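You operate a simulated robot arm through the tools that you are given. There is no shell and no other tool. Be economical: measure what you need, move in short steps, check, and stop when the job is done.

You run a simulated robot arm. Do the job below in one go: nothing can be reset, and whatever is moved stays where it is left.

JOB
Pump both table glasses up to 8 ml, then wind the table crank one turn and back.
Fine: spill none.

Only the result counts: the job must be done as asked and must still hold three seconds after the hand-in. Knocking over, shifting, dropping, spilling or breaking anything else fails it.

ROBOT AND FRAMES
A 7-joint arm with a two-finger parallel gripper on a trunk, on a base that drives. Base frame: it is fixed to the floor where the robot stands at the start and does not move with it; the origin is under the middle of the robot, x ahead of it, y to its left, z up; the surface under the hand at the start is at about z = 0.9. Units: m, degrees, N and s.
With the tool pointing down near the work surface it reaches from about 0.26 to 0.72 m from the robot's upright axis, wherever it stands. Its first joint turns from -166.0 to 166.0 degrees. Places, roughly: table crank [0.3, -0.1, 0.8]; table grease glass [0.9, 0, 1]; table grease pump [0.9, -0.1, 1]; table oil glass [0.8, 0, 1]; table oil pump [0.8, -0.1, 1]. Payload 1.57 kg.
Tool frame: the origin (TCP) lies between the finger pads and is the grasp point; the fingertips stand 0.03 m ahead of it; z points along the fingers, y is the line along which they close. Largest opening 0.08 m; finger width 0.017, thickness 0.012; the body of the gripper, 0.04 by 0.082 m, starts 0.08 m behind the TCP.
Orientation is told as [roll, pitch, yaw] about the base's x, y, z axes, in that order, counted from this pose: with the fingers straight down and closing along the base's y, the tool's x points along the base's -x, its y along +y and its z along -z.

CONTROLS
- The arm moves only by the tool arm_command. Its argument "series" is a list of rows, each a list of 6 numbers: the shift along the tool's x, y, z in units of 50 mm (1.0 is 50 mm), then the turn, a rotation vector about the tool's x, y, z in units of 4 degrees (1.0 is 4 degrees). In form: [[tx, ty, tz, ax, ay, az], ...]. A call has 1 to 8 rows; each row shifts and turns the commanded pose from where the row before left it, along the tool's axes as they then stand. "claw" is the gripper command, from -1 (shut) to 1 (fully open), values between in proportion, set as the call begins (left out, the last holds). A call with a number of a shift or a turn outside -1 to 1 is refused whole. A row lasts 0.2 s, in which the tool goes at most 0.05 m and 8.6 degrees; a call with a longer step from one row to the next is refused whole, and so is a gripper value outside its range. A pose out of reach is approached as far as the arm can. The call stops where the force on the tool passes 40 N (or 10 N more than at its start, if that is more) or the arm is blocked; 0.2 s more then pass. Each finger travels about 0.072 m/s and halts on what it meets, pressing with about 41 N; the grip force reading is that of the motor and also rises with nothing between the fingers. The clock runs only during rows and for 0.2 s after the last one: add rows that do not move to give the fingers time. It gives the time, the measured TCP pose, the force on the tool (base axes), the opening and the grip force at its end, in the units of the frame above (readings bear some noise), with the torque about the TCP (base axes, N m) and any sound that the robot's microphone picked up.
- Cameras (640 x 400 px; columns grow to the right, rows downward): "scene" is now at [-0.0106, 0.0999, 1.4227]; the picture's right is [-0.44, -0.90, 0.00], its down [-0.48, 0.23, -0.85] and it looks along [0.76, -0.37, -0.53] (base axes); focal length 266 px, centre (320, 200). "wrist" rides on the gripper at [0.072, -0.007, -0.122] in the tool frame; the picture's right is [0.09, 1.00, 0.00], its down [-0.84, 0.08, -0.54] and it looks along [-0.54, 0.05, 0.84] (tool axes); focal length 238 px, centre (320, 200). There is no depth. A picture from a camera that has moved, and an enlarged one, comes with that camera's place and axes in the base frame and with its lens.
- grab_frame(camera): a new picture of that camera. The clock stands still meanwhile.
- move_column(by): slides the trunk up (or, below 0, down) by that many m; the arm and the scene camera ride with it, the base frame stays. It gives what a move gives, with no picture.
- steer(legs): drives the robot by 1 to 6 legs, each [ahead, left, turn to the left] in m, m and degrees, along the robot's own axes; the way and the turn of a leg run together, so that a leg with both is an arc; at most 1.5 m and 180 degrees a leg. The arm and the cameras ride along, it lands a little off, and it stops where it bumps. It gives what a move gives.
- head_to(pan, tilt): turns the head with the scene camera to pan (to the left, within 86 degrees either way) and tilt (down, from -29 to 69), counted from straight ahead of the robot. It gives what a move gives.
- zoom(camera, box): a new picture of the part [left, top, right, bottom] of that camera's present view, enlarged. The clock stands still meanwhile.
- sign_off(): hands the job in; it is judged then, once.

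Work in short steps. Places have to be worked out from the pictures, the camera data and where the tool is seen: move nearer, look again, correct. Check each grasp and each placing, and mend what went wrong. You have 120 turns and 98 pictures in all, those below and enlarged ones among them. Open the gripper and draw the arm clear of the work before you hand the job in, unless the task says otherwise; then end with one line.

The tools are called after ">>>" as name(argument=value, ...) on one line, values as JSON. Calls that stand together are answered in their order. arm_command: Moves the arm, as the interface text tells. Its arguments: {"type":"object","properties":{"series":{"type":"array","items":{"type":"array","items":{"type":"number"}}},"claw":{"type":"number"}},"required":["series"]} The other tools are called the same way: move_column (by) slides the trunk up or down; steer (legs) drives the base; head_to (pan, tilt) turns the head that bears the scene camera; grab_frame (camera) takes a picture; zoom (camera, box) takes an enlarged picture of a part of a camera's view; sign_off () hands the job in.

At the start:

```text
clock: 0.0
ee_pos: [0.3783, -0.1627, 1.2492]
ee_rot: [0.0, 0.0, 0.1]
ft_force: [0.1, 0.1, 0.6]
wrist_torque: [-0.01, -0.02, 0.0]
grip_width: 0.08
finger_force: 0.1
trunk travel left (down, up): [-0.075, 0.04]
robot x, y, heading: [-0.0013, -0.0009, 0.2]
head pan, tilt: [-25.9, 31.9]
```

scene: 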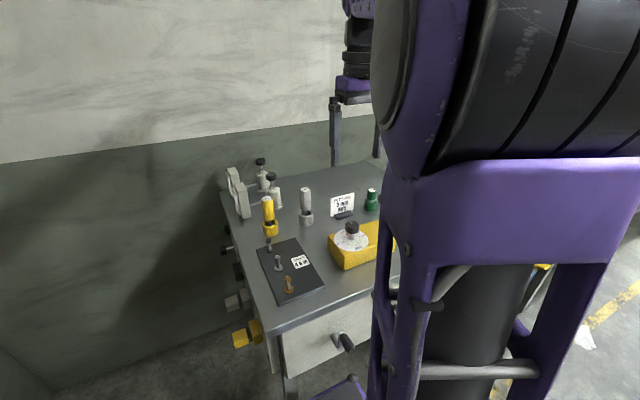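
wrist: 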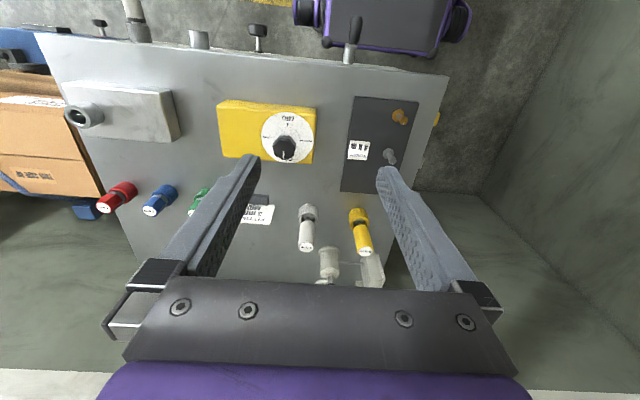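

The table carries several labelled devices; I zoom in on them first to read the labels and find pumps, glasses and crank.

>>> zoom(camera="scene", box=[210, 150, 400, 270])

>>> zoom(camera="scene", box=[220, 230, 400, 380])

>>> zoom(camera="wrist", box=[180, 80, 460, 290])

```text
3.33 times, centred on (305, 210) of scene
camera zoom: at [-0.0106, 0.0999, 1.4227], right [-0.44, -0.9, 0.0], down [-0.48, 0.23, -0.85], along [0.76, -0.37, -0.53], focal length 887 px, centre (370, 167)
```

zoom: 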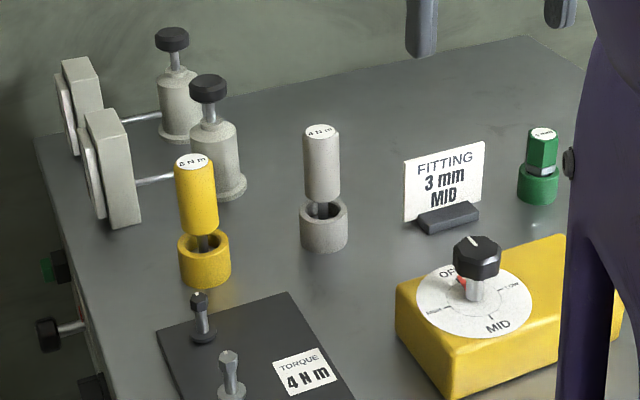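

```text
2.67 times, centred on (310, 305) of scene
camera zoom: at [-0.0106, 0.0999, 1.4227], right [-0.44, -0.9, 0.0], down [-0.48, 0.23, -0.85], along [0.76, -0.37, -0.53], focal length 710 px, centre (347, -80)
```

zoom: 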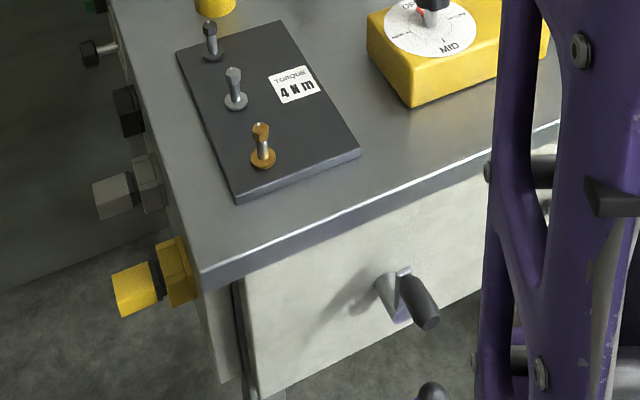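

```text
1.90 times, centred on (320, 185) of wrist
camera zoom: at [0.3056, -0.17, 1.3711], right [-0.09, 1.0, 0.0], down [0.84, 0.08, 0.54], along [0.54, 0.05, -0.84], focal length 454 px, centre (320, 229)
```

zoom: 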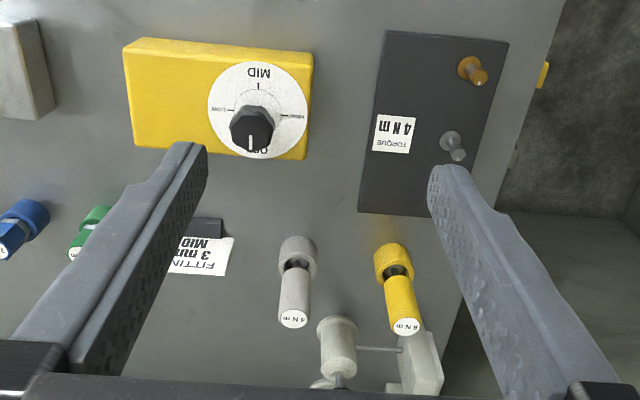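

Pumps with black knobs stand at the back left of the table, with glasses facing left; I look around to judge the free floor and the left side.

>>> head_to(pan=20, tilt=40)

>>> grab_frame(camera="scene")

>>> head_to(pan=-5, tilt=45)

>>> grab_frame(camera="scene")

```text
clock: 1.1
ee_pos: [0.3792, -0.1626, 1.2462]
ee_rot: [-0.1, 0.3, 0.0]
ft_force: [-0.2, 0.4, 0.1]
wrist_torque: [0.02, -0.02, 0.0]
grip_width: 0.0801
finger_force: 0.0
trunk travel left (down, up): [-0.075, 0.04]
robot x, y, heading: [0.0015, -0.0012, 0.1]
head pan, tilt: [20.0, 40.0]
```

```text
92 pictures are left
camera scene: at [-0.0047, 0.1469, 1.4149], right [0.09, -1.0, 0.0], down [-0.6, -0.05, -0.8], along [0.8, 0.07, -0.6], focal length 266 px, centre (320, 200)
```

scene: 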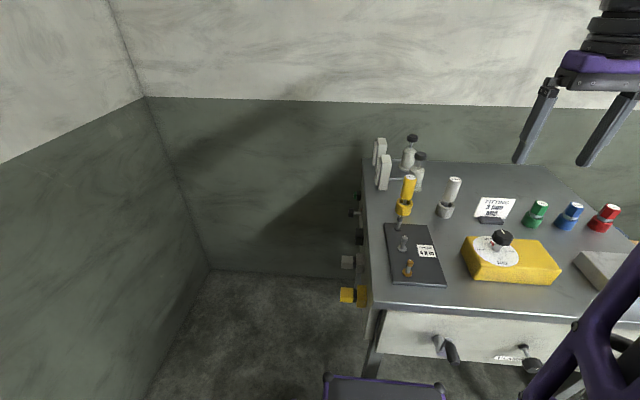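

```text
clock: 2.0
ee_pos: [0.3776, -0.1639, 1.2495]
ee_rot: [-0.1, -0.1, 0.0]
ft_force: [-1.1, 0.1, -0.2]
wrist_torque: [0.01, -0.04, -0.03]
grip_width: 0.0799
finger_force: 0.0
trunk travel left (down, up): [-0.075, 0.04]
robot x, y, heading: [-0.0027, -0.003, -0.2]
head pan, tilt: [-5.0, 45.0]
```

```text
91 pictures are left
camera scene: at [-0.0102, 0.132, 1.4032], right [-0.09, -1.0, 0.0], down [-0.7, 0.06, -0.71], along [0.71, -0.06, -0.71], focal length 266 px, centre (320, 200)
```

scene: 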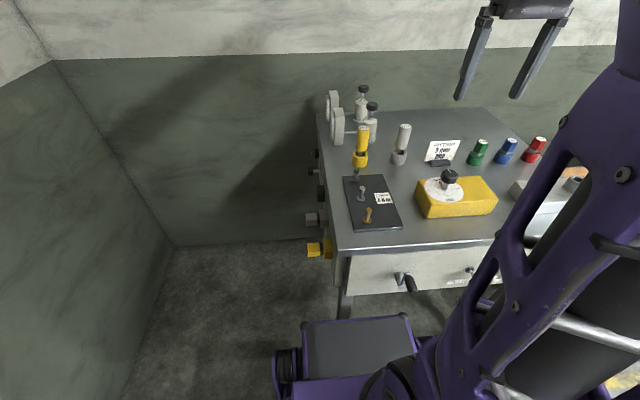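

Left of the table there is about 0.8 m of free floor (walls near x≈1.05 and y≈0.95). I back off slightly, slide left and drive up beside the table so that both pumps are in reach.

>>> steer(legs=[[-0.1, 0, 0], [0, 0.45, 0], [0.45, 0, 0]])

>>> head_to(pan=-50, tilt=40)

>>> grab_frame(camera="scene")

>>> grab_frame(camera="wrist")

```text
clock: 5.8
ee_pos: [0.2821, 0.0853, 1.2491]
ee_rot: [0.0, -0.1, 0.4]
ft_force: [0.1, 0.4, -0.7]
wrist_torque: [0.02, 0.02, 0.03]
grip_width: 0.0799
finger_force: 0.0
trunk travel left (down, up): [-0.075, 0.04]
robot x, y, heading: [-0.0955, 0.2427, 0.4]
head pan, tilt: [-5.0, 45.0]
stopped in leg 2: the robot was blocked; the commanded pose is now the measured one
```

```text
clock: 6.9
ee_pos: [0.2819, 0.0851, 1.2496]
ee_rot: [0.0, -0.1, 0.5]
ft_force: [-0.3, -0.2, -0.2]
wrist_torque: [-0.01, -0.04, -0.01]
grip_width: 0.0801
finger_force: 0.0
trunk travel left (down, up): [-0.075, 0.04]
robot x, y, heading: [-0.0982, 0.2433, 0.1]
head pan, tilt: [-50.0, 40.0]
```

```text
90 pictures are left
camera scene: at [-0.1347, 0.3189, 1.4104], right [-0.76, -0.65, 0.0], down [-0.42, 0.49, -0.77], along [0.5, -0.58, -0.64], focal length 266 px, centre (320, 200)
```

scene: 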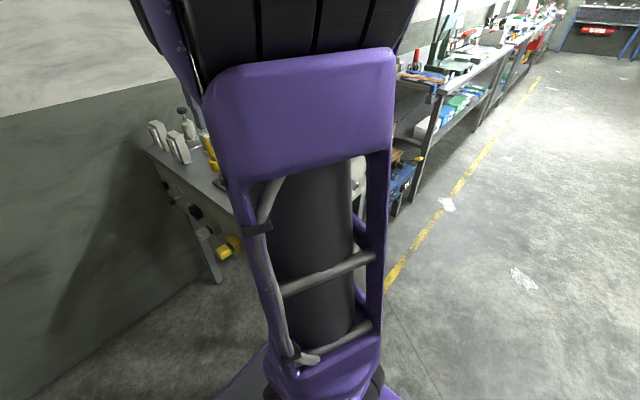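

```text
89 pictures are left
camera wrist: at [0.2091, 0.0775, 1.3713], right [-0.1, 0.99, 0.0], down [0.84, 0.08, 0.54], along [0.54, 0.05, -0.84], focal length 238 px, centre (320, 200)
```

wrist: 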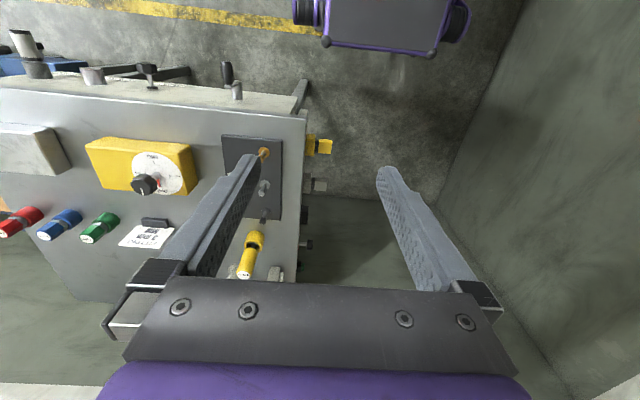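

The drive left was blocked at y≈0.24; I look to the left to find out by what.

>>> head_to(pan=80, tilt=55)

>>> grab_frame(camera="scene")

>>> head_to(pan=0, tilt=60)

>>> grab_frame(camera="scene")

```text
clock: 9.0
ee_pos: [0.2834, 0.0846, 1.2475]
ee_rot: [-0.1, 0.3, 0.5]
ft_force: [0.0, -1.3, -0.4]
wrist_torque: [0.0, -0.03, -0.01]
grip_width: 0.08
finger_force: 0.0
trunk travel left (down, up): [-0.075, 0.04]
robot x, y, heading: [-0.101, 0.2447, 0.3]
head pan, tilt: [80.0, 55.0]
```

```text
88 pictures are left
camera scene: at [-0.1095, 0.387, 1.4012], right [0.04, -1.0, 0.0], down [-0.72, -0.03, -0.69], along [0.69, 0.03, -0.72], focal length 266 px, centre (320, 200)
```

scene: 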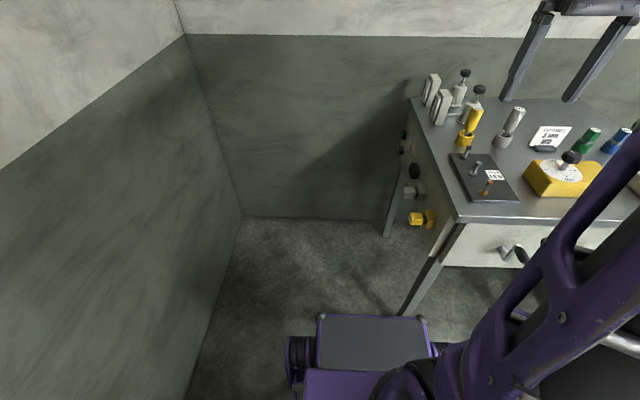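

```text
clock: 10.5
ee_pos: [0.2809, 0.0846, 1.2503]
ee_rot: [0.0, -0.1, 0.5]
ft_force: [0.1, -1.2, -0.1]
wrist_torque: [0.0, 0.02, 0.01]
grip_width: 0.0799
finger_force: 0.1
trunk travel left (down, up): [-0.075, 0.04]
robot x, y, heading: [-0.097, 0.2422, 0.3]
head pan, tilt: [0.0, 60.0]
```

```text
87 pictures are left
camera scene: at [-0.123, 0.384, 1.3837], right [0.0, -1.0, 0.0], down [-0.87, 0.0, -0.5], along [0.5, 0.0, -0.87], focal length 266 px, centre (320, 200)
```

scene: 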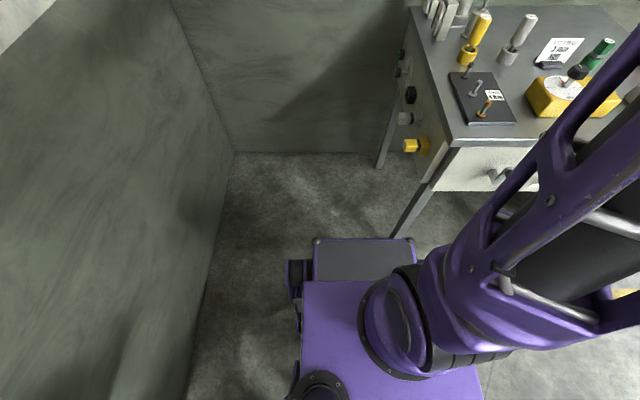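

The table side and floor ahead look free, and the blocker is not in view, so it must be beside or behind the base. I turn the wrist camera left to see it.

>>> arm_command(series=[[0, 0, 0, 0, 0, -1], [0, 0, 0, 0, 0, -1], [0, 0, 0, 0, 0, -1], [0, 0, 0, 0, 0, -1], [0, 0, 0, 0, 0, -1], [0, 0, 0, 0, 0, -1], [0, 0, 0, 0, 0, -1], [0, 0, 0, 0, 0, -1]])

>>> arm_command(series=[[0, 0, 0, 0, 0, -1], [0, 0, 0, 0, 0, -1], [0, 0, 0, 0, 0, -1], [0, 0, 0, 0, 0, -1], [0, 0, 0, 0, 0, -1], [0, 0, 0, 0, 0, -1], [0, 0, 0, 0, 0, -1], [0, 0, 0, 0, 0, -1]])

>>> arm_command(series=[[0, 0, 0, 0, 0, -1], [0, 0, 0, 0, 0, -1], [0, 0, 0, 0, 0, -1], [0, 0, 0, 0, 0, -1], [0, 0, 0, 0, 0, -1], [0, 0, 0, 0, 0, -1], [0, 0, 0, 0, 0, -1], [0, 0, 0, 0, 0, -1]])

>>> grab_frame(camera="wrist")

```text
clock: 12.3
ee_pos: [0.2803, 0.0866, 1.2486]
ee_rot: [0.0, -0.1, 32.6]
ft_force: [-0.7, 0.5, -0.4]
wrist_torque: [-0.03, 0.01, 0.01]
grip_width: 0.08
finger_force: 0.1
trunk travel left (down, up): [-0.075, 0.04]
robot x, y, heading: [-0.0958, 0.2465, 0.2]
head pan, tilt: [0.0, 60.0]
```

```text
clock: 14.1
ee_pos: [0.2818, 0.0852, 1.2486]
ee_rot: [-0.1, -0.1, 64.5]
ft_force: [0.6, -0.3, 0.6]
wrist_torque: [0.02, -0.01, 0.04]
grip_width: 0.08
finger_force: 0.1
trunk travel left (down, up): [-0.075, 0.04]
robot x, y, heading: [-0.0931, 0.2434, 0.5]
head pan, tilt: [0.0, 60.0]
```

```text
clock: 15.9
ee_pos: [0.2818, 0.0851, 1.2494]
ee_rot: [0.0, 0.0, 96.7]
ft_force: [0.5, -0.3, -0.2]
wrist_torque: [0.01, 0.0, 0.01]
grip_width: 0.0798
finger_force: 0.1
trunk travel left (down, up): [-0.075, 0.04]
robot x, y, heading: [-0.0948, 0.2441, 0.4]
head pan, tilt: [0.0, 60.0]
```

```text
86 pictures are left
camera wrist: at [0.296, 0.0143, 1.3714], right [-0.98, -0.21, 0.0], down [-0.17, 0.82, 0.54], along [-0.11, 0.53, -0.84], focal length 238 px, centre (320, 200)
```

wrist: 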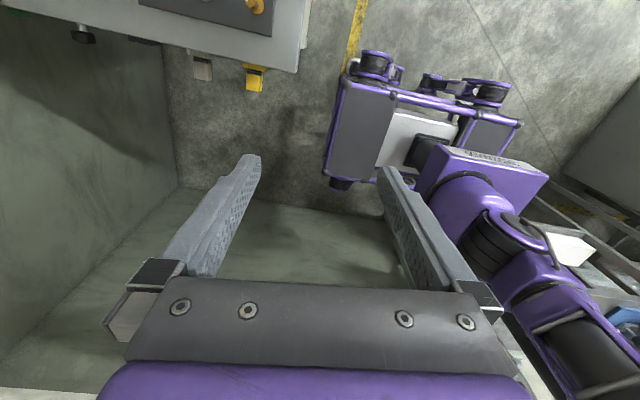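

A bench stands behind-left of the base (x≈-0.6), which its rear likely met. I go ahead first, then left, then ahead in pieces.

>>> steer(legs=[[0.15, 0, 0], [0, 0.18, 0]])

>>> grab_frame(camera="wrist")

```text
clock: 17.2
ee_pos: [0.4002, 0.0856, 1.2476]
ee_rot: [0.0, 0.0, 96.2]
ft_force: [0.0, -0.3, 0.3]
wrist_torque: [0.0, -0.02, -0.02]
grip_width: 0.0801
finger_force: 0.0
trunk travel left (down, up): [-0.075, 0.04]
robot x, y, heading: [0.0221, 0.2488, -0.1]
head pan, tilt: [0.0, 60.0]
stopped in leg 1: the robot was blocked; the commanded pose is now the measured one
```

```text
85 pictures are left
camera wrist: at [0.4143, 0.0145, 1.3699], right [-0.98, -0.2, 0.0], down [-0.17, 0.82, 0.54], along [-0.11, 0.53, -0.84], focal length 238 px, centre (320, 200)
```

wrist: 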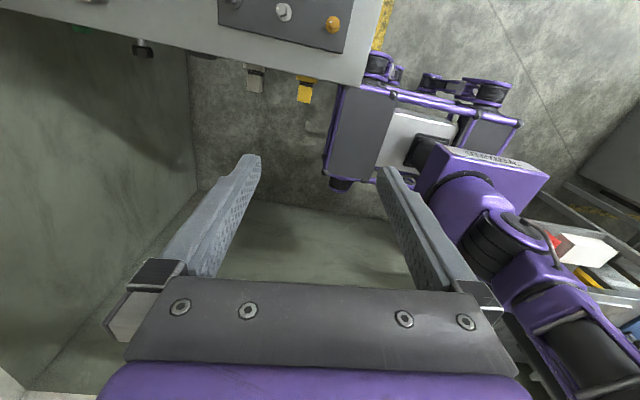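

Ahead stopped at x≈0.02, presumably the front table leg. I back off a little and slide left from here.

>>> steer(legs=[[-0.03, 0, 0], [0, 0.17, 0]])

```text
clock: 18.3
ee_pos: [0.3678, 0.0842, 1.2477]
ee_rot: [0.1, 0.0, 96.1]
ft_force: [0.0, 0.2, -0.4]
wrist_torque: [0.0, 0.02, -0.02]
grip_width: 0.0801
finger_force: 0.1
trunk travel left (down, up): [-0.075, 0.04]
robot x, y, heading: [-0.0092, 0.2462, -0.4]
head pan, tilt: [0.0, 60.0]
stopped in leg 2: the robot was blocked; the commanded pose is now the measured one
```

Still blocked at y≈0.245, so something lies to the left-rear. I turn the wrist camera further that way.

>>> arm_command(series=[[0, 0, 0, 0, 0, -1], [0, 0, 0, 0, 0, -1], [0, 0, 0, 0, 0, -1], [0, 0, 0, 0, 0, -1], [0, 0, 0, 0, 0, -1], [0, 0, 0, 0, 0, -1], [0, 0, 0, 0, 0, -1], [0, 0, 0, 0, 0, -1]])

>>> arm_command(series=[[0, 0, 0, 0, 0.9, 0], [0, 0, 0, 0, 0.9, 0], [0, 0, 0, 0, 0.9, 0], [0, 0, 0, 0, 0.9, 0], [0, 0, 0, 0, 0.9, 0], [0, 0, 0, 0, 0.9, 0], [0, 0, 0, 0, 0.9, 0]])

>>> grab_frame(camera="wrist")

```text
clock: 20.1
ee_pos: [0.3682, 0.0841, 1.2483]
ee_rot: [0.0, 0.1, 128.1]
ft_force: [0.2, 0.9, 0.1]
wrist_torque: [0.0, 0.02, -0.03]
grip_width: 0.08
finger_force: 0.0
trunk travel left (down, up): [-0.075, 0.04]
robot x, y, heading: [-0.0098, 0.2477, -0.2]
head pan, tilt: [0.0, 60.0]
```

```text
clock: 21.7
ee_pos: [0.3721, 0.0823, 1.2411]
ee_rot: [0.8, 24.6, 128.3]
ft_force: [-0.4, 0.3, 0.2]
wrist_torque: [-0.02, 0.03, -0.03]
grip_width: 0.0799
finger_force: 0.0
trunk travel left (down, up): [-0.075, 0.04]
robot x, y, heading: [-0.0116, 0.2477, -0.3]
head pan, tilt: [0.0, 60.0]
```

```text
84 pictures are left
camera wrist: at [0.3867, 0.0759, 1.3826], right [-0.73, -0.68, 0.05], down [-0.67, 0.73, 0.15], along [-0.14, 0.07, -0.99], focal length 238 px, centre (320, 200)
```

wrist: 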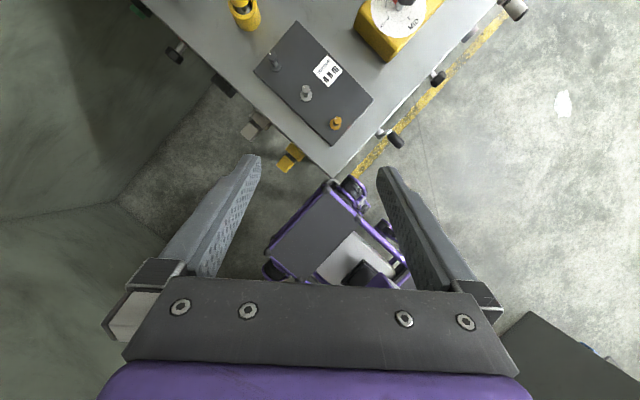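

That tilted the camera downwards; I tilt it the other way.

>>> arm_command(series=[[0, 0, 0, 0, -1, 0], [0, 0, 0, 0, -1, 0], [0, 0, 0, 0, -1, 0], [0, 0, 0, 0, -1, 0], [0, 0, 0, 0, -1, 0], [0, 0, 0, 0, -1, 0], [0, 0, 0, 0, -1, 0], [0, 0, 0, 0, -1, 0]])

>>> arm_command(series=[[0, 0, 0, 0, -1, 0], [0, 0, 0, 0, -1, 0], [0, 0, 0, 0, -1, 0], [0, 0, 0, 0, -1, 0], [0, 0, 0, 0, -1, 0]])

>>> grab_frame(camera="wrist")

```text
clock: 23.5
ee_pos: [0.3675, 0.0842, 1.2489]
ee_rot: [0.0, -7.0, 128.1]
ft_force: [-0.6, -0.4, 0.5]
wrist_torque: [-0.03, -0.03, -0.01]
grip_width: 0.0797
finger_force: 0.1
trunk travel left (down, up): [-0.075, 0.04]
robot x, y, heading: [-0.0111, 0.2477, -0.1]
head pan, tilt: [0.0, 60.0]
```

```text
clock: 24.7
ee_pos: [0.3691, 0.0835, 1.2484]
ee_rot: [0.1, -22.8, 128.1]
ft_force: [0.0, 0.6, 0.0]
wrist_torque: [0.02, 0.0, 0.05]
grip_width: 0.0801
finger_force: 0.0
out of reach, approached as far as the arm can: row 5
trunk travel left (down, up): [-0.075, 0.04]
robot x, y, heading: [-0.0105, 0.2448, -0.2]
head pan, tilt: [0.0, 60.0]
```

```text
83 pictures are left
camera wrist: at [0.443, -0.0016, 1.3329], right [-0.73, -0.68, -0.04], down [-0.41, 0.39, 0.82], along [-0.55, 0.62, -0.56], focal length 238 px, centre (320, 200)
```

wrist: 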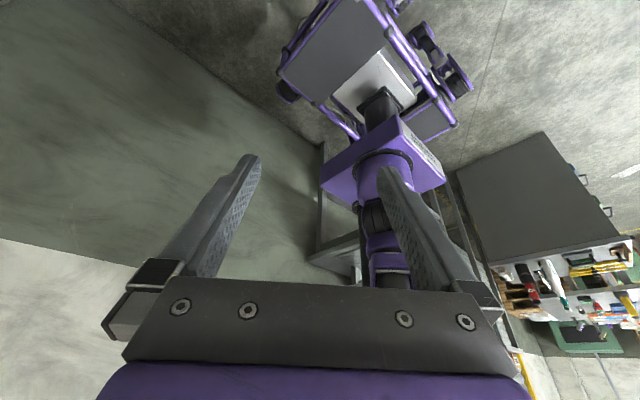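

A bench end stands at x≈-0.34 behind-left and the table leg at (0.36, 0.03) ahead: the base can't slip through straight. I retreat slightly, turn 30° left, drive diagonally between them, then turn back.

>>> steer(legs=[[-0.04, -0.05, 0], [0, 0, 30], [0.45, 0, 0]])

```text
clock: 29.7
ee_pos: [0.7506, 0.4692, 1.2483]
ee_rot: [0.0, -22.8, 158.0]
ft_force: [-1.2, 0.5, 0.7]
wrist_torque: [0.01, -0.01, -0.03]
grip_width: 0.0799
finger_force: 0.0
trunk travel left (down, up): [-0.075, 0.04]
robot x, y, heading: [0.3439, 0.4229, 29.7]
head pan, tilt: [0.0, 60.0]
```

That worked. Now I turn back to heading ~0 and drive ahead beside the table.

>>> steer(legs=[[0, 0, -30], [0.13, 0, 0]])

>>> head_to(pan=-55, tilt=45)

>>> grab_frame(camera="scene")

```text
clock: 32.5
ee_pos: [0.8505, 0.2593, 1.2486]
ee_rot: [-0.1, -22.8, 128.3]
ft_force: [-0.2, 0.6, 0.6]
wrist_torque: [0.02, -0.04, -0.02]
grip_width: 0.08
finger_force: 0.0
trunk travel left (down, up): [-0.075, 0.04]
robot x, y, heading: [0.4713, 0.4187, -0.0]
head pan, tilt: [0.0, 60.0]
```

```text
clock: 33.7
ee_pos: [0.8486, 0.2586, 1.2475]
ee_rot: [-0.1, -22.8, 128.2]
ft_force: [0.1, 0.5, -0.3]
wrist_torque: [-0.03, 0.0, 0.03]
grip_width: 0.0801
finger_force: 0.0
trunk travel left (down, up): [-0.075, 0.04]
robot x, y, heading: [0.4699, 0.4182, -0.3]
head pan, tilt: [-55.0, 45.0]
```

```text
82 pictures are left
camera scene: at [0.4263, 0.4939, 1.4031], right [-0.82, -0.57, 0.0], down [-0.41, 0.58, -0.71], along [0.41, -0.58, -0.71], focal length 266 px, centre (320, 200)
```

scene: 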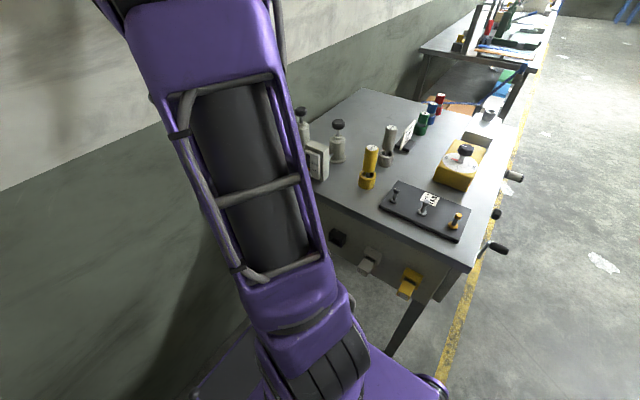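

The oil glass face is visible beside the arm; I zoom in on it and the pumps.

>>> zoom(camera="scene", box=[280, 90, 400, 200])

>>> arm_command(series=[[0, 0, 0, 0, 0.7, 0.8], [0, 0, 0, 0, 0.7, 0.8], [0, 0, 0, 0, 0.7, 0.8], [0, 0, 0, 0, 0.7, 0.8], [0, 0, 0, 0, 0.7, 0.8], [0, 0, 0, 0, 0.7, 0.8], [0, 0, 0, 0, 0.7, 0.8], [0, 0, 0, 0, 0.7, 0.8]])

```text
3.64 times, centred on (340, 145) of scene
camera zoom: at [0.4263, 0.4939, 1.4031], right [-0.82, -0.57, 0.0], down [-0.41, 0.58, -0.71], along [0.41, -0.58, -0.71], focal length 968 px, centre (247, 400)
```

zoom: 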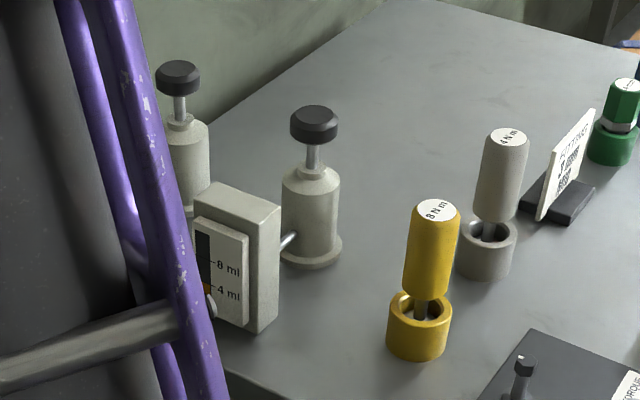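

```text
clock: 35.5
ee_pos: [0.849, 0.2598, 1.2478]
ee_rot: [4.9, 1.1, 103.2]
ft_force: [-0.2, 0.5, -0.2]
wrist_torque: [0.04, -0.01, -0.01]
grip_width: 0.0801
finger_force: 0.1
trunk travel left (down, up): [-0.075, 0.04]
robot x, y, heading: [0.4696, 0.4226, -0.3]
head pan, tilt: [-55.0, 45.0]
```

The glasses have 4 and 8 ml marks; oil sits near 4. Triangulating: oil knob ≈(0.781,-0.10,1.017), grease knob ≈(0.918,-0.103,1.017). I now yaw the hand to about -90° so the wrist camera can face the glasses.

>>> arm_command(series=[[0, 0, 0, 0, 0, 1], [0, 0, 0, 0, 0, 1], [0, 0, 0, 0, 0, 1], [0, 0, 0, 0, 0, 1], [0, 0, 0, 0, 0, 1], [0, 0, 0, 0, 0, 1], [0, 0, 0, 0, 0, 1], [0, 0, 0, 0, 0, 1]])

>>> arm_command(series=[[0, 0, 0, 0, 0, 1], [0, 0, 0, 0, 0, 1], [0, 0, 0, 0, 0, 1], [0, 0, 0, 0, 0, 1], [0, 0, 0, 0, 0, 1], [0, 0, 0, 0, 0, 1], [0, 0, 0, 0, 0, 1], [0, 0, 0, 0, 0, 1]])

>>> arm_command(series=[[0, 0, 0, 0, 0, 1], [0, 0, 0, 0, 0, 1], [0, 0, 0, 0, 0, 1], [0, 0, 0, 0, 0, 1], [0, 0, 0, 0, 0, 1], [0, 0, 0, 0, 0, 1], [0, 0, 0, 0, 0, 1], [0, 0, 0, 0, 0, 1]])

>>> arm_command(series=[[0, 0, 0, 0, 0, 1], [0, 0, 0, 0, 0, 1], [0, 0, 0, 0, 0, 1], [0, 0, 0, 0, 0, 1], [0, 0, 0, 0, 0, 1], [0, 0, 0, 0, 0, 1], [0, 0, 0, 0, 0, 1], [0, 0, 0, 0, 0, 1]])

>>> arm_command(series=[[0, 0, 0, 0, 0, 1], [0, 0, 0, 0, 0, 1], [0, 0, 0, 0, 0, 1], [0, 0, 0, 0, 0, 1], [0, 0, 0, 0, 0, 1], [0, 0, 0, 0, 0, 1], [0, 0, 0, 0, 0, 1], [0, 0, 0, 0, 0, 1]])

>>> arm_command(series=[[0, 0, 0, 0, 0, 1], [0, 0, 0, 0, 0, 1], [0, 0, 0, 0, 0, 1], [0, 0, 0, 0, 0, 1], [0, 0, 0, 0, 0, 1], [0, 0, 0, 0, 0, 1], [0, 0, 0, 0, 0, 1], [0, 0, 0, 0, 0, 1]])

>>> grab_frame(camera="wrist")

```text
clock: 37.3
ee_pos: [0.8508, 0.2597, 1.2493]
ee_rot: [3.5, 3.6, 71.3]
ft_force: [-0.3, 0.1, -0.4]
wrist_torque: [0.01, -0.02, 0.02]
grip_width: 0.0802
finger_force: 0.1
trunk travel left (down, up): [-0.075, 0.04]
robot x, y, heading: [0.4694, 0.425, 0.1]
head pan, tilt: [-55.0, 45.0]
```

```text
clock: 39.1
ee_pos: [0.8496, 0.2601, 1.2486]
ee_rot: [1.2, 4.8, 39.2]
ft_force: [-0.2, 0.2, -0.5]
wrist_torque: [-0.01, 0.0, -0.04]
grip_width: 0.08
finger_force: 0.1
trunk travel left (down, up): [-0.075, 0.04]
robot x, y, heading: [0.4716, 0.4202, 0.1]
head pan, tilt: [-55.0, 45.0]
```

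```text
clock: 40.9
ee_pos: [0.8496, 0.2596, 1.2482]
ee_rot: [-1.6, 4.7, 7.1]
ft_force: [0.0, 0.8, 0.6]
wrist_torque: [0.02, 0.02, 0.02]
grip_width: 0.0802
finger_force: 0.1
trunk travel left (down, up): [-0.075, 0.04]
robot x, y, heading: [0.4684, 0.4212, -0.1]
head pan, tilt: [-55.0, 45.0]
```

```text
clock: 42.7
ee_pos: [0.85, 0.2585, 1.2478]
ee_rot: [-3.7, 3.1, -25.0]
ft_force: [0.1, 0.6, -0.9]
wrist_torque: [0.0, -0.02, 0.01]
grip_width: 0.0801
finger_force: 0.0
trunk travel left (down, up): [-0.075, 0.04]
robot x, y, heading: [0.4706, 0.4215, -0.2]
head pan, tilt: [-55.0, 45.0]
```

```text
clock: 44.5
ee_pos: [0.8513, 0.2594, 1.2482]
ee_rot: [-4.8, 0.8, -56.8]
ft_force: [-0.2, -0.1, 0.1]
wrist_torque: [0.0, -0.01, -0.03]
grip_width: 0.0797
finger_force: 0.0
trunk travel left (down, up): [-0.075, 0.04]
robot x, y, heading: [0.473, 0.4219, -0.0]
head pan, tilt: [-55.0, 45.0]
```

```text
clock: 46.3
ee_pos: [0.8488, 0.2603, 1.247]
ee_rot: [-4.5, -2.0, -88.7]
ft_force: [-0.9, 0.6, -0.4]
wrist_torque: [0.03, 0.01, -0.02]
grip_width: 0.0801
finger_force: 0.1
trunk travel left (down, up): [-0.075, 0.04]
robot x, y, heading: [0.4719, 0.4225, -0.2]
head pan, tilt: [-55.0, 45.0]
```

```text
80 pictures are left
camera wrist: at [0.8507, 0.3351, 1.3679], right [0.99, 0.11, -0.08], down [0.14, -0.81, 0.56], along [0.0, -0.57, -0.82], focal length 238 px, centre (320, 200)
```

wrist: 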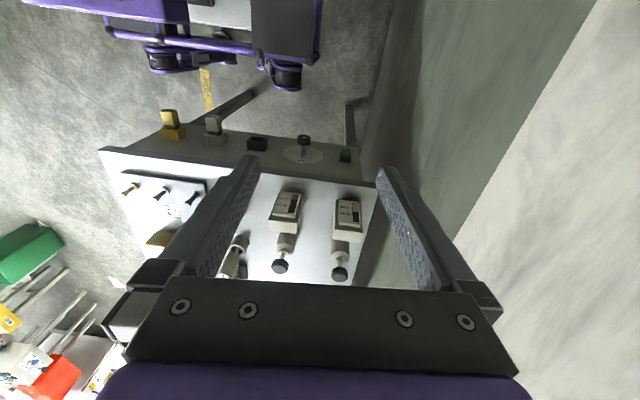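

Both glass faces show (upside-down) in the wrist view; I zoom in to read them.

>>> zoom(camera="wrist", box=[255, 180, 375, 260])

>>> zoom(camera="scene", box=[260, 90, 380, 200])

```text
5.00 times, centred on (315, 220) of wrist
camera zoom: at [0.8507, 0.3351, 1.3679], right [0.99, 0.11, -0.08], down [0.14, -0.81, 0.56], along [0.0, -0.57, -0.82], focal length 1192 px, centre (345, 100)
```

zoom: 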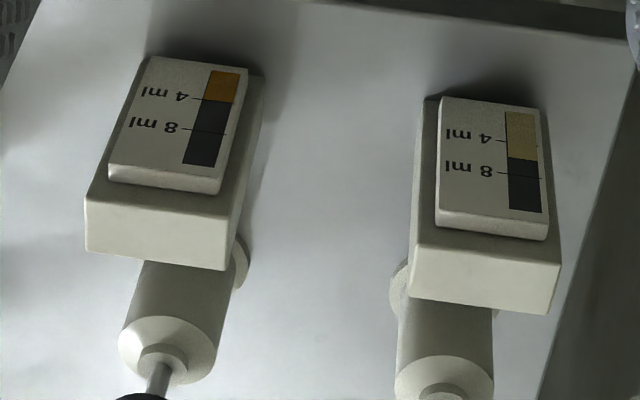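

```text
3.64 times, centred on (320, 145) of scene
camera zoom: at [0.4262, 0.4938, 1.4031], right [-0.82, -0.57, 0.0], down [-0.4, 0.58, -0.71], along [0.4, -0.58, -0.71], focal length 968 px, centre (320, 400)
```

zoom: 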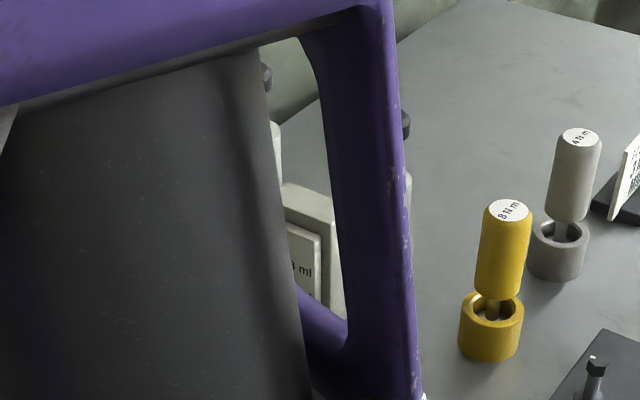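

Oil reads ≈4 ml, grease ≈6.2 ml, so the strokes need differ. I level the hand, shut the fingers and move over the oil knob at height.

>>> arm_command(claw=-1, series=[[-0.9, -0.17, 0, 0.06, 0.14, 0.04], [-0.9, -0.17, 0, 0.06, 0.14, 0.04], [-0.9, -0.17, 0, 0.06, 0.14, 0.04], [-0.9, -0.17, 0, 0.06, 0.14, 0.04], [-0.9, -0.17, 0, 0.06, 0.14, 0.04], [-0.9, -0.17, 0, 0.06, 0.14, 0.04], [-0.9, -0.17, 0, 0.06, 0.14, 0.04], [-0.9, -0.17, 0, 0.06, 0.14, 0.04]])

>>> grab_frame(camera="wrist")

>>> grab_frame(camera="scene")

```text
clock: 48.1
ee_pos: [0.7796, -0.0528, 1.2451]
ee_rot: [-6.3, 1.8, -90.3]
ft_force: [0.0, 0.5, 0.1]
wrist_torque: [0.01, -0.03, -0.01]
grip_width: 0.0
finger_force: 21.4
out of reach, approached as far as the arm can: row 7, 8
trunk travel left (down, up): [-0.075, 0.04]
robot x, y, heading: [0.4717, 0.4232, -0.1]
head pan, tilt: [-55.0, 45.0]
```

```text
77 pictures are left
camera wrist: at [0.7844, 0.0137, 1.3687], right [0.99, 0.09, -0.11], down [0.13, -0.85, 0.5], along [-0.04, -0.51, -0.86], focal length 238 px, centre (320, 200)
```

wrist: 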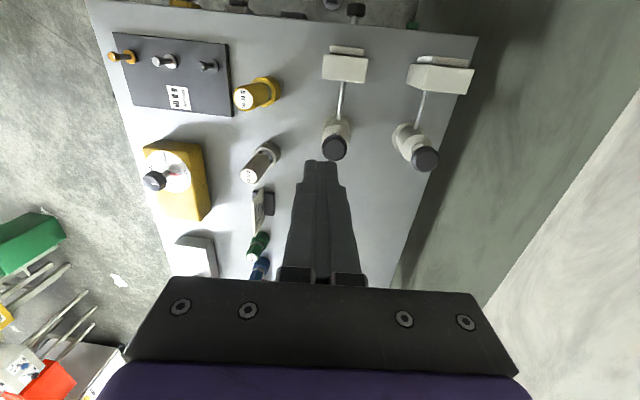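

```text
76 pictures are left
camera scene: at [0.4263, 0.4944, 1.4031], right [-0.82, -0.57, 0.0], down [-0.4, 0.58, -0.71], along [0.4, -0.58, -0.71], focal length 266 px, centre (320, 200)
```

scene: 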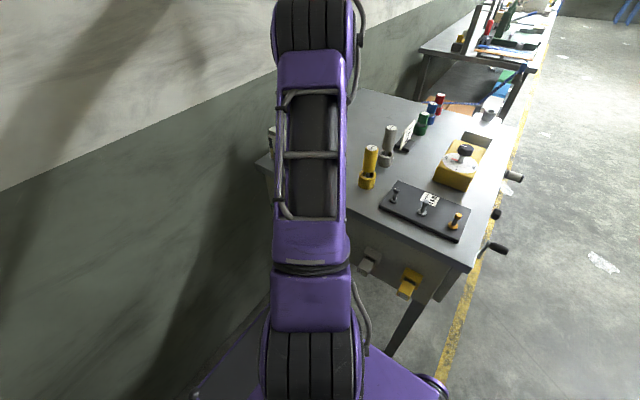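

The arm ran out of reach at this height; I drive slightly ahead and toward the table.

>>> steer(legs=[[0.1, -0.06, 0]])

>>> arm_command(series=[[0, -0.5, 0, -0.1, 0.4, 0], [0, -0.5, 0, -0.1, 0.4, 0], [0, -0.4, 0, -0.1, 0.4, 0], [0, -0.3, 0, -0.1, 0.4, 0]])

```text
clock: 49.4
ee_pos: [0.8782, -0.1137, 1.2431]
ee_rot: [-6.2, 1.9, -90.3]
ft_force: [0.4, 0.2, 0.2]
wrist_torque: [0.0, -0.02, 0.0]
grip_width: 0.0
finger_force: 21.6
trunk travel left (down, up): [-0.075, 0.04]
robot x, y, heading: [0.5727, 0.363, -0.2]
head pan, tilt: [-55.0, 45.0]
```

```text
clock: 50.4
ee_pos: [0.7926, -0.1125, 1.2519]
ee_rot: [-4.6, 8.0, -90.9]
ft_force: [0.8, -0.7, 1.1]
wrist_torque: [0.0, 0.03, 0.04]
grip_width: 0.0
finger_force: 21.6
trunk travel left (down, up): [-0.075, 0.04]
robot x, y, heading: [0.5681, 0.3631, -0.1]
head pan, tilt: [-55.0, 45.0]
```

Now I know the sense of roll and pitch; I level the hand and centre above the oil knob.

>>> arm_command(series=[[0, 0, 0, -0.38, -0.67, 0], [0, 0, 0, -0.38, -0.67, 0], [0, 0, 0, -0.38, -0.67, 0], [0.24, -0.23, 0, 0, 0, 0], [0, 0, 0.8, 0, 0, 0], [0, 0, 0.8, 0, 0, 0], [0, 0, 0.8, 0, 0, 0]])

>>> grab_frame(camera="wrist")

>>> grab_frame(camera="scene")

```text
clock: 52.0
ee_pos: [0.7816, -0.1005, 1.132]
ee_rot: [-0.2, 0.3, -90.7]
ft_force: [0.1, 0.5, -0.2]
wrist_torque: [-0.01, 0.0, 0.0]
grip_width: 0.0
finger_force: 21.4
trunk travel left (down, up): [-0.075, 0.04]
robot x, y, heading: [0.5654, 0.3639, -0.4]
head pan, tilt: [-55.0, 45.0]
```

```text
75 pictures are left
camera wrist: at [0.775, -0.0288, 1.2543], right [1.0, 0.08, 0.0], down [0.07, -0.84, 0.54], along [0.04, -0.54, -0.84], focal length 238 px, centre (320, 200)
```

wrist: 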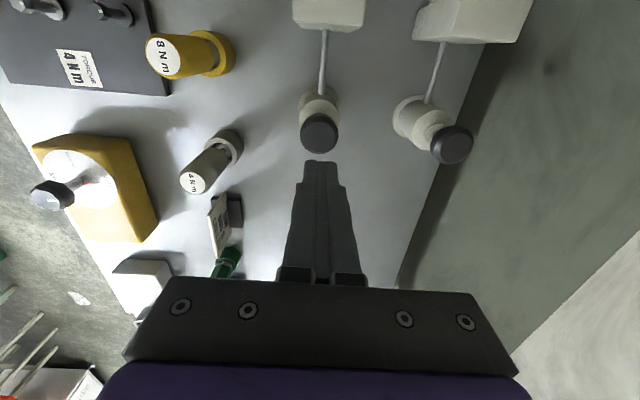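

```text
74 pictures are left
camera scene: at [0.5258, 0.4346, 1.4032], right [-0.82, -0.57, 0.0], down [-0.4, 0.58, -0.71], along [0.4, -0.58, -0.71], focal length 266 px, centre (320, 200)
```

scene: 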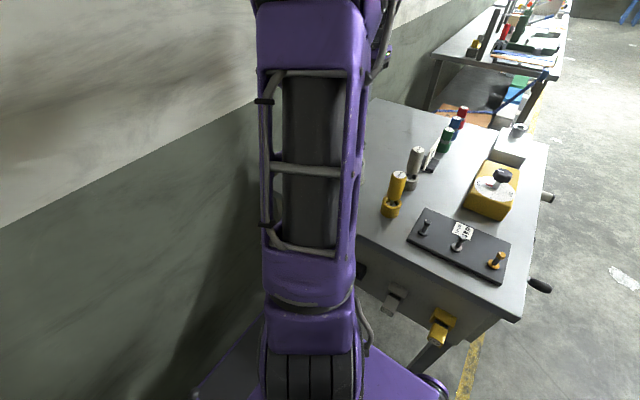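

The knob lies under the fingertips (estimate ≈(0.78,-0.096)). I go down to just above it, then step down 2 mm at a time watching force.

>>> arm_command(series=[[0, 0, 0.5, 0, 0, 0], [0, 0, 0.5, 0, 0, 0], [0, 0, 0.3, 0, 0, 0], [0, 0, 0.1, 0, 0, 0]])

>>> arm_command(series=[[0, 0, 0.05, 0, 0, 0], [0, 0, 0.05, 0, 0, 0], [0, 0, 0.05, 0, 0, 0], [0, 0, 0.05, 0, 0, 0]])

>>> grab_frame(camera="wrist")

```text
clock: 53.0
ee_pos: [0.7812, -0.1017, 1.0626]
ee_rot: [0.0, 0.3, -90.6]
ft_force: [0.6, -0.1, -0.1]
wrist_torque: [0.0, -0.03, 0.0]
grip_width: 0.0002
finger_force: 20.9
trunk travel left (down, up): [-0.075, 0.04]
robot x, y, heading: [0.5733, 0.3629, 0.0]
head pan, tilt: [-55.0, 45.0]
```

```text
clock: 54.0
ee_pos: [0.781, -0.1001, 1.0524]
ee_rot: [-0.1, 0.1, -90.5]
ft_force: [-0.5, 0.6, 2.1]
wrist_torque: [-0.02, 0.02, 0.02]
grip_width: 0.0
finger_force: 21.6
trunk travel left (down, up): [-0.075, 0.04]
robot x, y, heading: [0.5686, 0.3636, -0.1]
head pan, tilt: [-55.0, 45.0]
```

```text
73 pictures are left
camera wrist: at [0.7746, -0.0291, 1.1752], right [1.0, 0.08, 0.0], down [0.07, -0.84, 0.54], along [0.04, -0.54, -0.84], focal length 238 px, centre (320, 200)
```

wrist: 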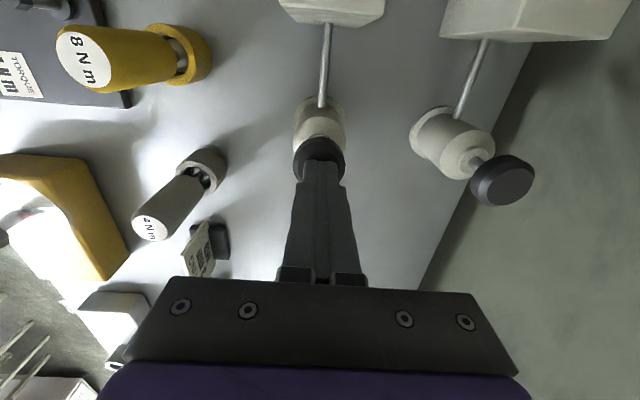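

Contact with about 2 N. I press on by 10 mm.

>>> arm_command(series=[[0, 0, 0.05, 0, 0, 0], [0, 0, 0.05, 0, 0, 0], [0, 0, 0.05, 0, 0, 0], [0, 0, 0.05, 0, 0, 0], [0, 0, 0.05, 0, 0, 0]])

```text
clock: 55.2
ee_pos: [0.7799, -0.1009, 1.0411]
ee_rot: [-0.1, 0.2, -90.7]
ft_force: [-0.9, -1.7, 5.2]
wrist_torque: [-0.09, 0.03, 0.01]
grip_width: 0.0
finger_force: 21.9
trunk travel left (down, up): [-0.075, 0.04]
robot x, y, heading: [0.5679, 0.3597, -0.2]
head pan, tilt: [-55.0, 45.0]
```

It behaves as a light spring (5 N at 12 mm). I press further to find the end of the stroke.

>>> arm_command(series=[[0, 0, 0.05, 0, 0, 0], [0, 0, 0.05, 0, 0, 0], [0, 0, 0.05, 0, 0, 0], [0, 0, 0.05, 0, 0, 0], [0, 0, 0.05, 0, 0, 0]])

>>> grab_frame(camera="wrist")

```text
clock: 56.0
ee_pos: [0.7811, -0.1002, 1.0388]
ee_rot: [0.3, -0.4, -90.6]
ft_force: [-4.0, 8.1, 23.4]
wrist_torque: [0.36, 0.1, -0.01]
grip_width: 0.0001
finger_force: 21.6
trunk travel left (down, up): [-0.075, 0.04]
robot x, y, heading: [0.5713, 0.3607, -0.1]
head pan, tilt: [-55.0, 45.0]
stopped in row 4: the force on the tool passed its limit at 43 N (the readings are from after the stop); the commanded pose is now the measured one
```

```text
72 pictures are left
camera wrist: at [0.7739, -0.0278, 1.1607], right [1.0, 0.08, 0.0], down [0.07, -0.83, 0.55], along [0.05, -0.54, -0.84], focal length 238 px, centre (320, 200)
```

wrist: 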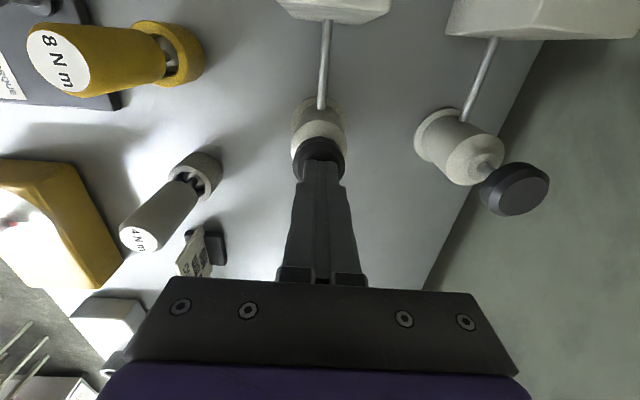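

The stroke ends at TCP z≈1.039. I lift and move to the viewing position to read the glass.

>>> arm_command(series=[[0, 0, -0.5, 0, 0, 0], [0, 0, -0.9, 0, 0, 0], [0, 0, -0.8, 0, 0, 0], [0.9, 0.3, 0, 0, 0, 0], [0.9, 0.3, 0, 0, 0, 0], [0.9, 0.3, 0, 0, 0, 0], [0.9, 0.3, 0, 0, 0, 0], [0.9, 0, 0, 0, 0, 0]])

>>> grab_frame(camera="wrist")

```text
clock: 57.8
ee_pos: [0.8445, 0.1218, 1.1441]
ee_rot: [0.1, -0.1, -90.6]
ft_force: [-0.2, 0.3, -0.7]
wrist_torque: [-0.02, -0.01, -0.01]
grip_width: 0.0002
finger_force: 21.7
trunk travel left (down, up): [-0.075, 0.04]
robot x, y, heading: [0.5682, 0.3593, -0.2]
head pan, tilt: [-55.0, 45.0]
```

```text
71 pictures are left
camera wrist: at [0.8374, 0.1937, 1.2663], right [1.0, 0.08, 0.0], down [0.07, -0.84, 0.54], along [0.04, -0.54, -0.84], focal length 238 px, centre (320, 200)
```

wrist: 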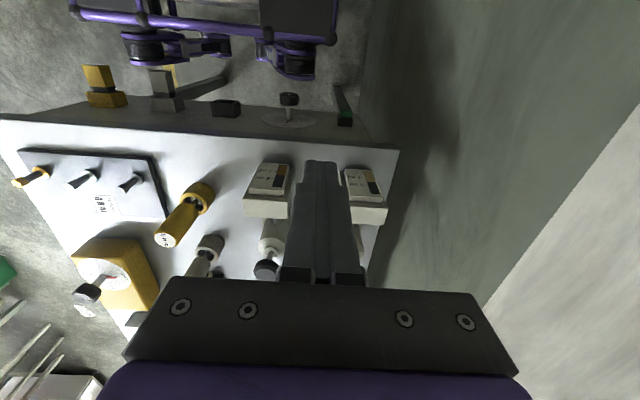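

>>> zoom(camera="wrist", box=[235, 150, 395, 230])

```text
4.00 times, centred on (315, 190) of wrist
camera zoom: at [0.8374, 0.1937, 1.2663], right [1.0, 0.08, 0.0], down [0.07, -0.84, 0.54], along [0.04, -0.54, -0.84], focal length 953 px, centre (340, 240)
```

zoom: 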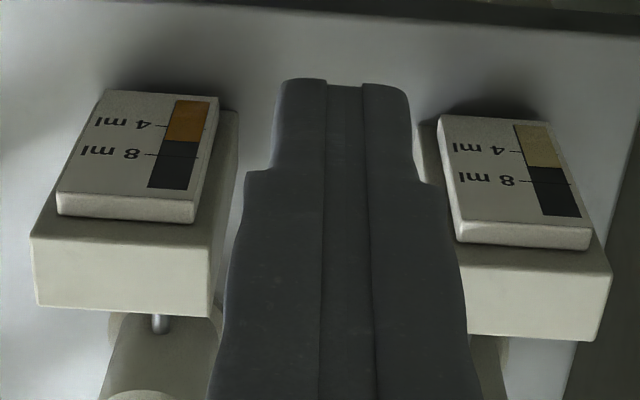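

Oil is now ≈6 ml: a full stroke gives ≈2 ml. Oil needs one more stroke; I go back over the knob and down to just above it.

>>> arm_command(series=[[-0.9, -0.3, 0, 0, 0, 0], [-0.9, -0.3, 0, 0, 0, 0], [-0.9, -0.3, 0, 0, 0, 0], [-0.9, -0.3, 0, 0, 0, 0], [-0.9, 0, 0, 0, 0, 0], [0, 0, 0.8, 0, 0, 0], [0, 0, 0.6, 0, 0, 0], [0, 0, 0.2, 0, 0, 0]])

>>> arm_command(series=[[0, 0, 0.07, 0, 0, 0], [0, 0, 0.07, 0, 0, 0], [0, 0, 0.07, 0, 0, 0], [0, 0, 0.07, 0, 0, 0], [0, 0, 0.07, 0, 0, 0], [0, 0, 0.07, 0, 0, 0], [0, 0, 0.07, 0, 0, 0], [0, 0, 0.07, 0, 0, 0]])

```text
clock: 59.6
ee_pos: [0.7815, -0.1016, 1.0665]
ee_rot: [0.1, -0.1, -90.6]
ft_force: [-0.7, -0.3, 0.9]
wrist_torque: [0.02, 0.02, 0.04]
grip_width: 0.0
finger_force: 21.2
trunk travel left (down, up): [-0.075, 0.04]
robot x, y, heading: [0.5703, 0.3579, -0.1]
head pan, tilt: [-55.0, 45.0]
```

```text
clock: 61.4
ee_pos: [0.782, -0.1019, 1.0394]
ee_rot: [0.1, -0.4, -90.6]
ft_force: [1.8, 0.6, 16.8]
wrist_torque: [0.1, -0.08, 0.0]
grip_width: 0.0004
finger_force: 21.0
trunk travel left (down, up): [-0.075, 0.04]
robot x, y, heading: [0.5695, 0.3621, 0.0]
head pan, tilt: [-55.0, 45.0]
```

Bottom reached (17 N at the same depth). I lift and view again.

>>> arm_command(series=[[0, 0, -0.5, 0, 0, 0], [0, 0, -0.9, 0, 0, 0], [0, 0, -0.8, 0, 0, 0], [0.9, 0.3, 0, 0, 0, 0], [0.9, 0.3, 0, 0, 0, 0], [0.9, 0.3, 0, 0, 0, 0], [0.9, 0.3, 0, 0, 0, 0], [0.9, 0, 0, 0, 0, 0]])

>>> zoom(camera="wrist", box=[240, 155, 300, 205])

>>> zoom(camera="wrist", box=[335, 155, 395, 205])

```text
clock: 63.2
ee_pos: [0.8438, 0.124, 1.146]
ee_rot: [0.1, -0.2, -90.6]
ft_force: [1.6, 0.3, -0.4]
wrist_torque: [-0.01, -0.01, 0.01]
grip_width: 0.0
finger_force: 21.4
trunk travel left (down, up): [-0.075, 0.04]
robot x, y, heading: [0.5695, 0.3631, 0.2]
head pan, tilt: [-55.0, 45.0]
```

```text
8.00 times, centred on (270, 180) of wrist
camera zoom: at [0.8374, 0.1958, 1.269], right [1.0, 0.08, 0.0], down [0.07, -0.84, 0.54], along [0.05, -0.54, -0.84], focal length 1907 px, centre (720, 360)
```

zoom: 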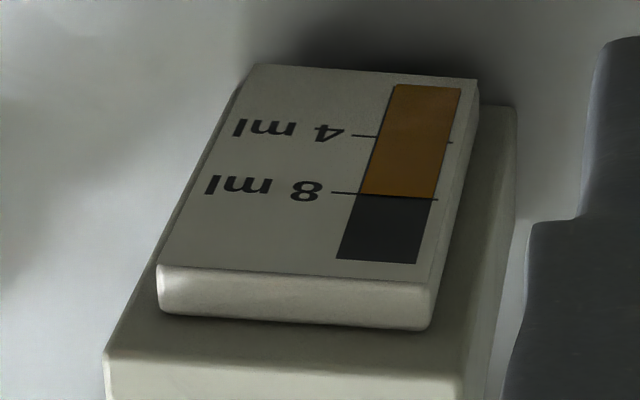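

```text
8.00 times, centred on (365, 180) of wrist
camera zoom: at [0.8374, 0.1958, 1.269], right [1.0, 0.08, 0.0], down [0.07, -0.84, 0.54], along [0.05, -0.54, -0.84], focal length 1907 px, centre (-40, 360)
```

zoom: 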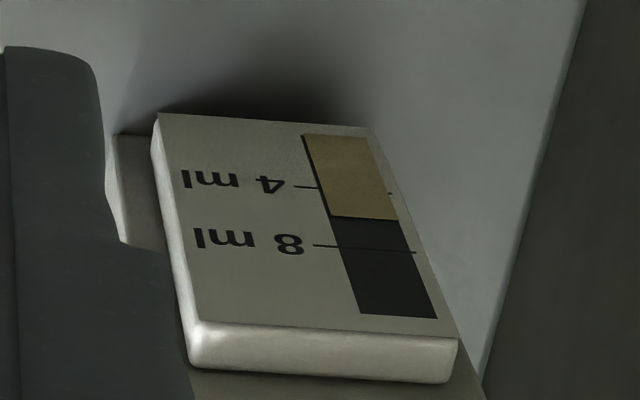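

Oil sits at the 8 mark. Grease is ≈6 ml. I move above the grease knob and check alignment.

>>> arm_command(series=[[-0.9, 0.3, 0, 0, 0, 0], [-0.9, 0.3, 0, 0, 0, 0], [-0.9, 0.3, 0, 0, 0, 0], [-0.9, 0.3, 0, 0, 0, 0], [-0.94, 0.33, 0, 0, 0, 0], [0, 0, 0.6, 0, 0, 0]])

>>> grab_frame(camera="wrist")

```text
clock: 64.6
ee_pos: [0.9174, -0.1049, 1.1171]
ee_rot: [0.1, 0.1, -90.6]
ft_force: [-0.7, -0.6, -0.6]
wrist_torque: [0.01, -0.01, 0.01]
grip_width: 0.0002
finger_force: 21.2
trunk travel left (down, up): [-0.075, 0.04]
robot x, y, heading: [0.5714, 0.3612, -0.3]
head pan, tilt: [-55.0, 45.0]
```

```text
67 pictures are left
camera wrist: at [0.9113, -0.0331, 1.2395], right [1.0, 0.08, 0.0], down [0.07, -0.84, 0.54], along [0.05, -0.54, -0.84], focal length 238 px, centre (320, 200)
```

wrist: 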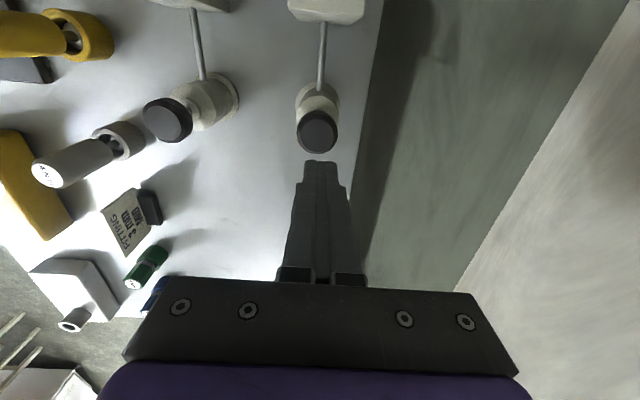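

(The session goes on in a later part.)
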